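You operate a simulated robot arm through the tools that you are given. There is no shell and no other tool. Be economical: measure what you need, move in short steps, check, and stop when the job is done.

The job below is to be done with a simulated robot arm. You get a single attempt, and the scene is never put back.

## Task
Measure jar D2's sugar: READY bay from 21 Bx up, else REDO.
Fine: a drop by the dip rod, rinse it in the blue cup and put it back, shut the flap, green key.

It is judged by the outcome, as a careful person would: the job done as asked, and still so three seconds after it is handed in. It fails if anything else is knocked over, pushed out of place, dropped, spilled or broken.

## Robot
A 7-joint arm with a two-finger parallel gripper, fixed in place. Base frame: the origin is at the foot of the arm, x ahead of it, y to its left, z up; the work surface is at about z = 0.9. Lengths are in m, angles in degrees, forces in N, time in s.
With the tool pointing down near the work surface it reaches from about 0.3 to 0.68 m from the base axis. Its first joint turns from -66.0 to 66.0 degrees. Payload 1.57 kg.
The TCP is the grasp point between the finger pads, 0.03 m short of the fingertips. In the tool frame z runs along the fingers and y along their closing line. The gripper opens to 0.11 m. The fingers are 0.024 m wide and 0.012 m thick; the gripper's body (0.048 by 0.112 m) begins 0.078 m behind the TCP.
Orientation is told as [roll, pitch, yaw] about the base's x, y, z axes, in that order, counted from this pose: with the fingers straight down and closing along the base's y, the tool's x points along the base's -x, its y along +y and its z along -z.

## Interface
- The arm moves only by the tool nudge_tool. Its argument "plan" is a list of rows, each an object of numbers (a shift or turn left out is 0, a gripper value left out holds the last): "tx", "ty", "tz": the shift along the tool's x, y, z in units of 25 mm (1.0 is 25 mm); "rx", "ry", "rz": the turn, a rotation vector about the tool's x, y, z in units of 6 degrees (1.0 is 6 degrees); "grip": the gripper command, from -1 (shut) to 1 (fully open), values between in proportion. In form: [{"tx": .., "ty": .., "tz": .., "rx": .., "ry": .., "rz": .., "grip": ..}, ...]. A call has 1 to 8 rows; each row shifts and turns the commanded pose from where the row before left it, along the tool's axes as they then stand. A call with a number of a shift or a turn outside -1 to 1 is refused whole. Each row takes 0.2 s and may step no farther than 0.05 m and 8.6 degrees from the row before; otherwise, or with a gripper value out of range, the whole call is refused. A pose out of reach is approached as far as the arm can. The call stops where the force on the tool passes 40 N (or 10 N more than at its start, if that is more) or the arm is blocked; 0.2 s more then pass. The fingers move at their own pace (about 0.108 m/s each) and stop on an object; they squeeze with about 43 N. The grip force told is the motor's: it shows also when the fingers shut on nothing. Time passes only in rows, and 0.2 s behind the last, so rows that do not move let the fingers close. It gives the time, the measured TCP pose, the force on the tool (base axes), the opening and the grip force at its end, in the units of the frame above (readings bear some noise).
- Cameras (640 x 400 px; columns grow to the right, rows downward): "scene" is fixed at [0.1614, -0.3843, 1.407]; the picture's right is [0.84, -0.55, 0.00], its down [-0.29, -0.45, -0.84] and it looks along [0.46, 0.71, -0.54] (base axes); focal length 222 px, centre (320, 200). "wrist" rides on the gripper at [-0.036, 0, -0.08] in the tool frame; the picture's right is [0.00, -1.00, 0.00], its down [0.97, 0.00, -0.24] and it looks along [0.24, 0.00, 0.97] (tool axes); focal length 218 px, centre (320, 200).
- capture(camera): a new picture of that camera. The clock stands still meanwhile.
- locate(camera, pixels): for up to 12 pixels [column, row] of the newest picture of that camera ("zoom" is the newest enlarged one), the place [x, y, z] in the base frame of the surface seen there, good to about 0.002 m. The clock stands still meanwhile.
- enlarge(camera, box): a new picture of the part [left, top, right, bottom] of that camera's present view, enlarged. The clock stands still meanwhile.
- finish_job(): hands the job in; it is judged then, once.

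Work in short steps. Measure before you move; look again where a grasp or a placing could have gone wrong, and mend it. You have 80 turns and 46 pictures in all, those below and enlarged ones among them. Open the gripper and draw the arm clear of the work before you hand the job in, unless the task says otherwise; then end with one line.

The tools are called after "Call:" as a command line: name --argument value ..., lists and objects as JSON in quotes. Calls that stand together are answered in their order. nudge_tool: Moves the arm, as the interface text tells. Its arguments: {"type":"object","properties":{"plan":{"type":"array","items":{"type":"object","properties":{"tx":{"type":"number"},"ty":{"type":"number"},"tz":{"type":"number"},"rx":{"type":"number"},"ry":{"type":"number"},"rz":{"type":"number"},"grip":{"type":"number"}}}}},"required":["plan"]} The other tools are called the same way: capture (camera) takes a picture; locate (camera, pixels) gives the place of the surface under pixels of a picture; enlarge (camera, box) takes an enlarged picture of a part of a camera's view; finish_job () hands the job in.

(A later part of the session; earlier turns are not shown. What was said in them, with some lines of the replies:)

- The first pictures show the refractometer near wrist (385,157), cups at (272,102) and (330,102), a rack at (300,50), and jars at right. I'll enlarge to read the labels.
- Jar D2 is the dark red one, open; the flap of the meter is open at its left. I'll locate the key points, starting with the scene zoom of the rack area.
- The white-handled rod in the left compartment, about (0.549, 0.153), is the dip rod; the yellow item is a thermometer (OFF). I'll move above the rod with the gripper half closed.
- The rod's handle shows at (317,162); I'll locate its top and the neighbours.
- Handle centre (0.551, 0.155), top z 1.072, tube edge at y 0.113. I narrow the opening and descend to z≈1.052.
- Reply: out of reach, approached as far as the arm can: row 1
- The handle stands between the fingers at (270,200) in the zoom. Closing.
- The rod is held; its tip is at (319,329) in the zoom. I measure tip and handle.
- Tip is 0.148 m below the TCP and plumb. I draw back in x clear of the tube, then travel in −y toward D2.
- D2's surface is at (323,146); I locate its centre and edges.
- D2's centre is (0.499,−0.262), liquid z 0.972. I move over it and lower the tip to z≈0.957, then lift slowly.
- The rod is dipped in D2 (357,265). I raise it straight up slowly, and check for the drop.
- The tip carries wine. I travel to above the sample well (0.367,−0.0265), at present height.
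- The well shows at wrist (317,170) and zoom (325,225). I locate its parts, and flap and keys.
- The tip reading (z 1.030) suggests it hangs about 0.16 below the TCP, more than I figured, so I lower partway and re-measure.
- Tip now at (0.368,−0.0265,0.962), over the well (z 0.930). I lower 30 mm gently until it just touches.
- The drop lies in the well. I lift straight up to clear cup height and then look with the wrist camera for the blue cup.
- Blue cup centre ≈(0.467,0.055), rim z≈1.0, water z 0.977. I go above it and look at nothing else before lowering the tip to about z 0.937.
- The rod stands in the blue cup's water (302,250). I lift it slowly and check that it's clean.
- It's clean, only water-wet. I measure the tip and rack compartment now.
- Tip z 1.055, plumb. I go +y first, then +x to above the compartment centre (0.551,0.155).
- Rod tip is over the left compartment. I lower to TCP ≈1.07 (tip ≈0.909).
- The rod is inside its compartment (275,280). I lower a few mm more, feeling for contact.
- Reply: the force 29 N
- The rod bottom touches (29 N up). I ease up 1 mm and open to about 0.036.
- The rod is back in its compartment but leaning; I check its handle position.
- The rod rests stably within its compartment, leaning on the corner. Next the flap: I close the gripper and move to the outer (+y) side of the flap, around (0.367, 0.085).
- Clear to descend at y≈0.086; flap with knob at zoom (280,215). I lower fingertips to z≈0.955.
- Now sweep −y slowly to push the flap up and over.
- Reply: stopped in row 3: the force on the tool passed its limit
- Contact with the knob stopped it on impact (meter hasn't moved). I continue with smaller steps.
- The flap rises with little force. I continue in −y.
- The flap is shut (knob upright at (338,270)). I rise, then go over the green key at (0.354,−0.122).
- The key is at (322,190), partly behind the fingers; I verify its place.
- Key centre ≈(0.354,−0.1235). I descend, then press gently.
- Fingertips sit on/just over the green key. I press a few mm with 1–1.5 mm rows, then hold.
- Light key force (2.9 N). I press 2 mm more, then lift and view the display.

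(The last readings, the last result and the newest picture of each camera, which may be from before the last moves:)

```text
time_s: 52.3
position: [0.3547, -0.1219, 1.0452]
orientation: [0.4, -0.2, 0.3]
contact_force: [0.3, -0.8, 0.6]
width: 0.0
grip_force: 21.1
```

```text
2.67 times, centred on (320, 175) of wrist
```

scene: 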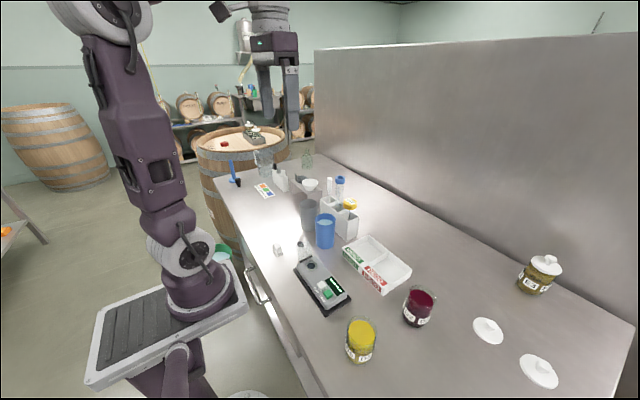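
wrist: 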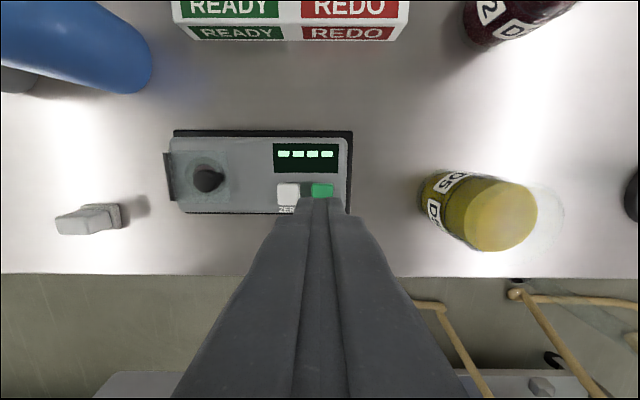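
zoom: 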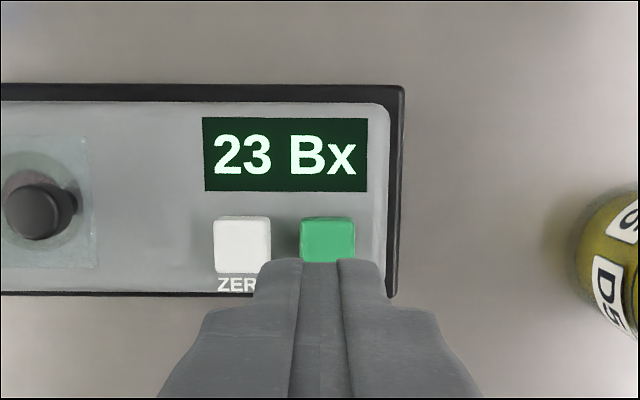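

It reads 23 Bx, so D2 goes to the READY bay. I rise, open, and move above D2 at (0.4985,−0.262).

Call:
nudge_tool --plan '[{"tz": -1}, {"tz": -1}, {"tz": -1}, {"tz": -1, "tx": -0.8}, {"tx": -0.95, "ty": -0.9}, {"tx": -0.95, "ty": -0.9, "grip": 0.7}, {"tx": -0.95, "ty": -0.9}, {"tx": -0.95, "ty": -0.9}]'

Call:
nudge_tool --plan '[{"tx": -0.95, "ty": -0.9}, {"tx": -0.2, "ty": -0.9}, {"ty": -0.2, "rx": 0.06}, {}]'

Call:
enlarge --camera "scene" --box '[340, 220, 480, 340]'

Call:
capture --camera "wrist"

```text
time_s: 54.1
position: [0.4693, -0.2135, 1.1443]
orientation: [0.3, -0.3, 0.3]
contact_force: [0.9, -0.2, 0.4]
width: 0.0936
grip_force: 0.1
```

```text
time_s: 55.1
position: [0.4992, -0.2626, 1.1451]
orientation: [0.0, -0.4, 0.2]
contact_force: [0.0, 0.2, 0.4]
width: 0.0935
grip_force: 0.1
```

```text
3.33 times, centred on (410, 280) of scene
```

zoom: 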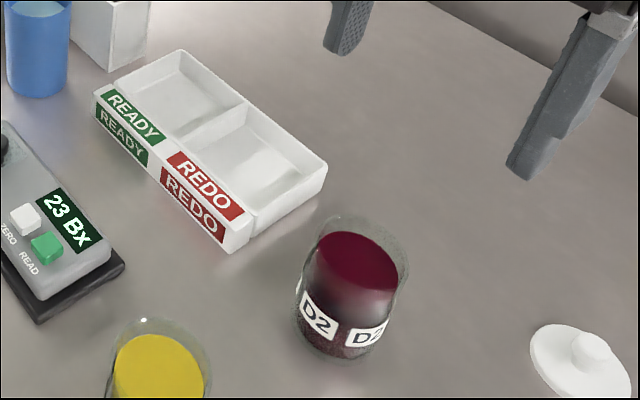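

```text
7 pictures are left
```

wrist: 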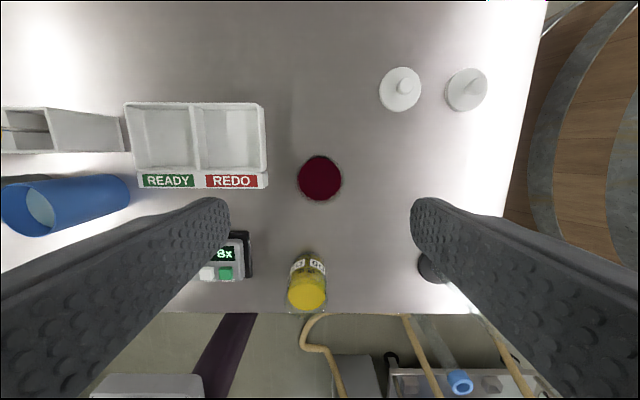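

D2 is centred; I measure its rim and the READY bay interior.

Call:
locate --camera "zoom" --pixels '[[337, 217], [408, 262], [312, 240], [300, 290], [320, 320], [385, 330]]'

Call:
locate --camera "wrist" --pixels '[[320, 178], [298, 178], [342, 178], [320, 156], [320, 201], [162, 135], [132, 120], [193, 130], [162, 104], [162, 170], [127, 140], [165, 172]]'

```text
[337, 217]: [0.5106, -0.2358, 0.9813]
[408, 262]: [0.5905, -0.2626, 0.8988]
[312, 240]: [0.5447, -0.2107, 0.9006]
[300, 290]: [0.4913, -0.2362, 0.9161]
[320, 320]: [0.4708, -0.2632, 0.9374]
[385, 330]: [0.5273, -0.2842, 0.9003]
```

```text
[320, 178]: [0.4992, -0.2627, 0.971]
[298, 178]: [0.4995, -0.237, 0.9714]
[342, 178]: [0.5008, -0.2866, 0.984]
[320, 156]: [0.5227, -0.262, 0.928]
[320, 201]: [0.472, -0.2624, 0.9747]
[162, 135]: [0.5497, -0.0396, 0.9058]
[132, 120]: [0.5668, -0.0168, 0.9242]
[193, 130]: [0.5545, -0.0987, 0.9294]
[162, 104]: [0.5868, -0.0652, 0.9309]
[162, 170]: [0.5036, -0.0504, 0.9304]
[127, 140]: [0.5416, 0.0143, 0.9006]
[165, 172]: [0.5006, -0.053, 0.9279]
```

Jar centre (0.499,−0.262), rim ≈0.985; READY bay centre ≈(0.545,−0.058), wall tops 0.93. I descend to TCP z≈0.963 and grip.

Call:
nudge_tool --plan '[{"tz": 1}, {"tz": 1}, {"tz": 1}, {"tz": 1}, {"tz": 1}, {"tz": 1}, {"tz": 0.8}, {"tz": 0.48}]'

Call:
nudge_tool --plan '[{"grip": 0.2}, {"grip": -0.1}, {"grip": -0.5}, {"grip": -1}, {}]'

```text
time_s: 56.9
position: [0.4999, -0.2612, 0.9619]
orientation: [0.0, -0.3, 0.3]
contact_force: [0.2, -0.3, -0.8]
width: 0.0939
grip_force: 0.1
```

```text
time_s: 58.1
position: [0.4999, -0.2619, 0.9635]
orientation: [0.0, -0.2, 0.3]
contact_force: [0.4, 0.0, 0.0]
width: 0.0557
grip_force: 42.8
```

Gripped at 0.0557 wide. I lift gently about 7 cm and check.

Call:
nudge_tool --plan '[{"tz": -0.2}, {"tz": -0.4}, {"tz": -0.5}, {"tz": -0.5}, {"tz": -0.5}, {"tz": -0.4}, {"tz": -0.2}, {}]'

Call:
enlarge --camera "scene" --box '[340, 190, 480, 310]'

```text
time_s: 59.9
position: [0.4996, -0.2613, 1.0296]
orientation: [0.1, -0.3, 0.3]
contact_force: [-0.5, -0.4, -2.3]
width: 0.0551
grip_force: 42.9
```

```text
3.33 times, centred on (410, 250) of scene
```

zoom: 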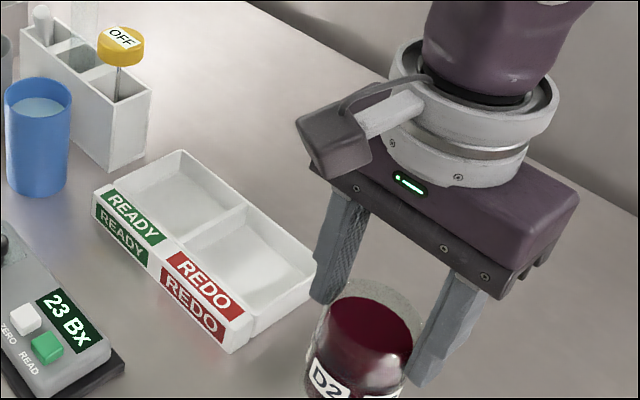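

Held well, level. I travel smoothly toward the READY bay (0.545,−0.061) at this height.

Call:
nudge_tool --plan '[{"ty": 0.2, "tx": -0.05}, {"ty": 0.4, "tx": -0.1}, {"ty": 0.5, "tx": -0.12}, {"ty": 0.5, "tx": -0.12}, {"ty": 0.5, "tx": -0.12}, {"ty": 0.5, "tx": -0.12}, {"ty": 0.5, "tx": -0.12}, {"ty": 0.5, "tx": -0.12}]'

Call:
nudge_tool --plan '[{"ty": 0.5, "tx": -0.12}, {"ty": 0.5, "tx": -0.12}, {"ty": 0.5, "tx": -0.12}, {"ty": 0.5, "tx": -0.12}, {"ty": 0.5, "tx": -0.12}, {"ty": 0.5, "tx": -0.12}, {"ty": 0.4, "tx": -0.1}, {"ty": 0.3, "tx": -0.06}]'

```text
time_s: 61.7
position: [0.5204, -0.1702, 1.0309]
orientation: [0.0, -0.3, 0.3]
contact_force: [-0.1, -1.1, -1.5]
width: 0.0551
grip_force: 43.0
```

```text
time_s: 63.5
position: [0.5429, -0.0783, 1.0302]
orientation: [-0.1, -0.3, 0.3]
contact_force: [0.3, -0.1, -2.7]
width: 0.0551
grip_force: 43.3
```

Another 17 mm in y, then a look.

Call:
nudge_tool --plan '[{"ty": 0.3}, {"ty": 0.28}, {"ty": 0.12, "tx": -0.08}, {}]'

Call:
enlarge --camera "scene" --box '[310, 160, 450, 290]'

```text
time_s: 64.5
position: [0.5428, -0.0619, 1.0303]
orientation: [0.0, -0.4, 0.3]
contact_force: [0.2, 0.4, -1.5]
width: 0.055
grip_force: 43.0
```

```text
3.08 times, centred on (380, 225) of scene
```

zoom: 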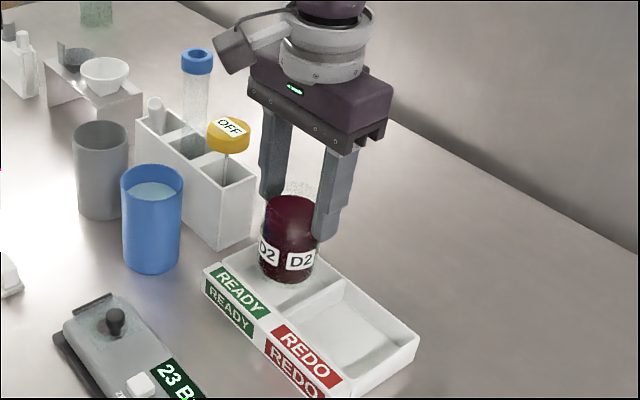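

Over the READY bay, clear of the thermometer. I lower 56 mm, then creep to contact.

Call:
nudge_tool --plan '[{"tz": 0.4}, {"tz": 0.5}, {"tz": 0.5}, {"tz": 0.4}, {"tz": 0.25}, {"tz": 0.15}, {"tz": 0.05}, {}]'

Call:
nudge_tool --plan '[{"tz": 0.06}, {"tz": 0.06}, {}]'

```text
time_s: 65.6
position: [0.5456, -0.0634, 0.9877]
orientation: [-0.1, -0.7, 0.4]
contact_force: [-4.1, 1.1, 11.4]
width: 0.055
grip_force: 42.8
stopped in row 5: the force on the tool passed its limit (the readings are from after the stop); the commanded pose is now the measured one
```

```text
time_s: 66.1
position: [0.5468, -0.0623, 0.9872]
orientation: [-0.1, -0.8, 0.6]
contact_force: [-4.6, 1.6, 11.2]
width: 0.0552
grip_force: 42.7
stopped in row 2: the force on the tool passed its limit (the readings are from after the stop); the commanded pose is now the measured one
```

Contact came earlier than expected (jar bottom should be at 0.922). I use the last picture to check whether the jar sits lower in the grip.

Call:
locate --camera "zoom" --pixels '[[286, 278], [285, 270], [262, 265], [312, 272], [290, 205], [300, 184], [324, 238], [230, 285], [260, 255], [265, 290], [228, 262]]'

Call:
enlarge --camera "scene" --box '[330, 200, 430, 290]'

```text
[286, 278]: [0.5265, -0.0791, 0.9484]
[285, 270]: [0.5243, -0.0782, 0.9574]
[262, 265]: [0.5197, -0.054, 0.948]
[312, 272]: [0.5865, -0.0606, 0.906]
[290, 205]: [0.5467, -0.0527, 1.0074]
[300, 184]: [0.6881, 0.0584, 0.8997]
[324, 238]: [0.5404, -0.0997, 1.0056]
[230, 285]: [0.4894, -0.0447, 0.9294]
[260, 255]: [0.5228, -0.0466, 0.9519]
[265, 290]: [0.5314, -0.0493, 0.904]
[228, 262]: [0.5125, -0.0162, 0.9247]
```

```text
4.44 times, centred on (380, 245) of scene
```

zoom: 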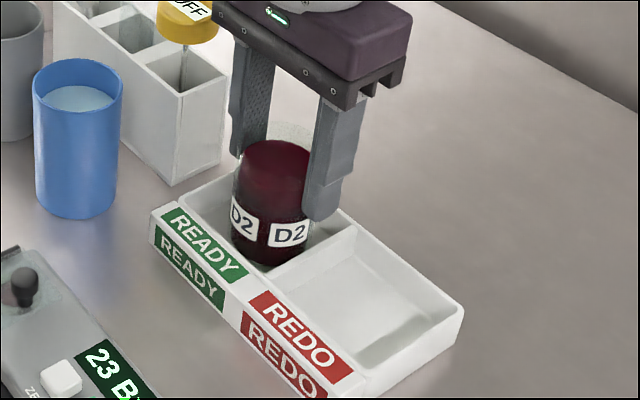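

The jar sits ~20 mm lower in the grip than before, so its bottom is now on the bay floor (0.906), seated in READY. I ease off slightly and open to ~0.075.

Call:
nudge_tool --plan '[{"tz": -0.03}, {"grip": -0.0}, {"grip": 0.3}, {}, {}]'

Call:
nudge_tool --plan '[{"tz": -0.4}, {"tz": -0.8}, {"tz": -1}, {"tz": -1}, {"tz": -1}, {"tz": -1}, {"tz": -1}, {"tx": 0.8}]'

Call:
nudge_tool --plan '[{"tx": 0.9}, {"tx": 0.9}, {"tx": 0.9}, {"tx": 0.9, "tz": -0.5}, {"tx": 0.9, "tz": -0.5}, {}]'

Call:
capture --camera "scene"

Call:
capture --camera "wrist"

```text
time_s: 67.3
position: [0.5476, -0.0626, 0.988]
orientation: [-0.1, -0.9, 0.4]
contact_force: [0.0, -0.4, -0.3]
width: 0.0714
grip_force: 0.1
```

```text
time_s: 69.1
position: [0.5257, -0.0619, 1.1418]
orientation: [-0.1, -0.9, 0.4]
contact_force: [0.2, -0.4, 1.3]
width: 0.0713
grip_force: 0.1
```

```text
time_s: 70.5
position: [0.4118, -0.0637, 1.1656]
orientation: [-0.1, -0.9, 0.3]
contact_force: [-0.1, 0.1, -0.5]
width: 0.0718
grip_force: 0.1
```

```text
3 pictures are left
```

scene: 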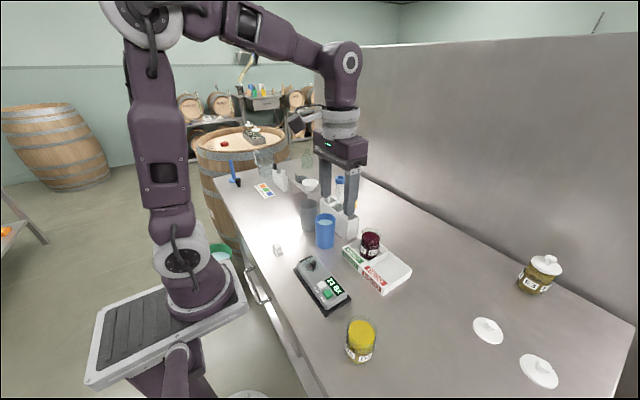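

```text
2 pictures are left
```

wrist: 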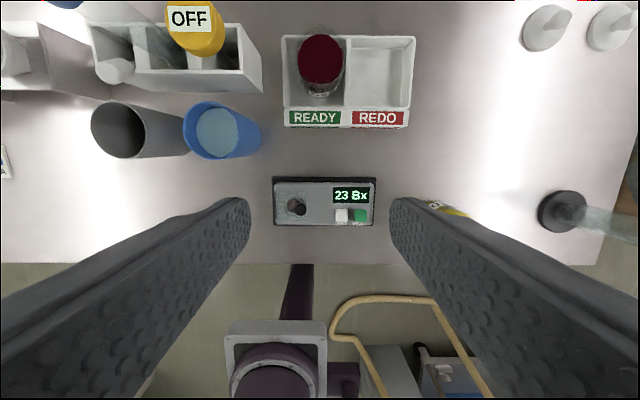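

D2 stands in READY, the meter shows 23 Bx, flap shut, rod in its rack. I check that the jar stands level and within the bay, then finish.

Call:
locate --camera "wrist" --pixels '[[320, 55], [303, 55], [338, 55], [320, 40], [320, 75], [115, 70]]'

Call:
nudge_tool --plan '[{"tx": 0.6, "tz": -1}, {"tx": 0.6, "tz": -1}, {"tz": -1, "grip": 1}, {"tz": -1}, {}]'

Call:
enlarge --camera "scene" --box '[280, 160, 440, 310]'

```text
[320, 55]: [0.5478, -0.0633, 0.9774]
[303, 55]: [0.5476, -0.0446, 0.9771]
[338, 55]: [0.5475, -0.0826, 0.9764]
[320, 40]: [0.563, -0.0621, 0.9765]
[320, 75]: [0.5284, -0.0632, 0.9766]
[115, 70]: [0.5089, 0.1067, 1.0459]
```

```text
time_s: 71.7
position: [0.38, -0.0633, 1.2662]
orientation: [-0.2, -0.8, 0.4]
contact_force: [0.7, -0.7, -0.6]
width: 0.1101
grip_force: 0.0
```

```text
2.67 times, centred on (360, 235) of scene
```

zoom: 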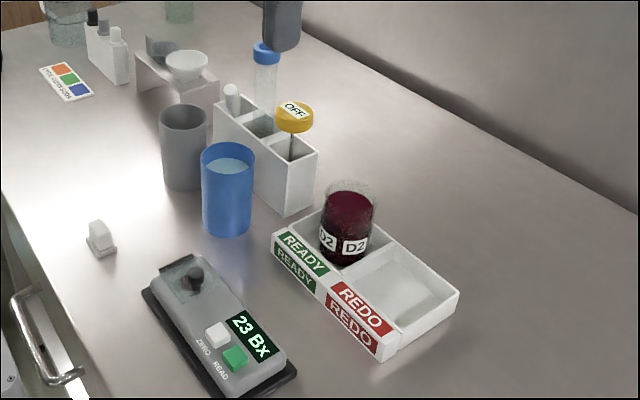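

The jar is level (surface z 0.977 across) and in READY, and nothing else has moved. The arm is clear and open, so I hand in.

Call:
finish_job

```text
The job is handed in.
```

D2 read 23 Bx and stands level in the READY bay; the dip rod is rinsed and back in its rack slot, though leaning in the slot rather than upright, and the flap is shut.
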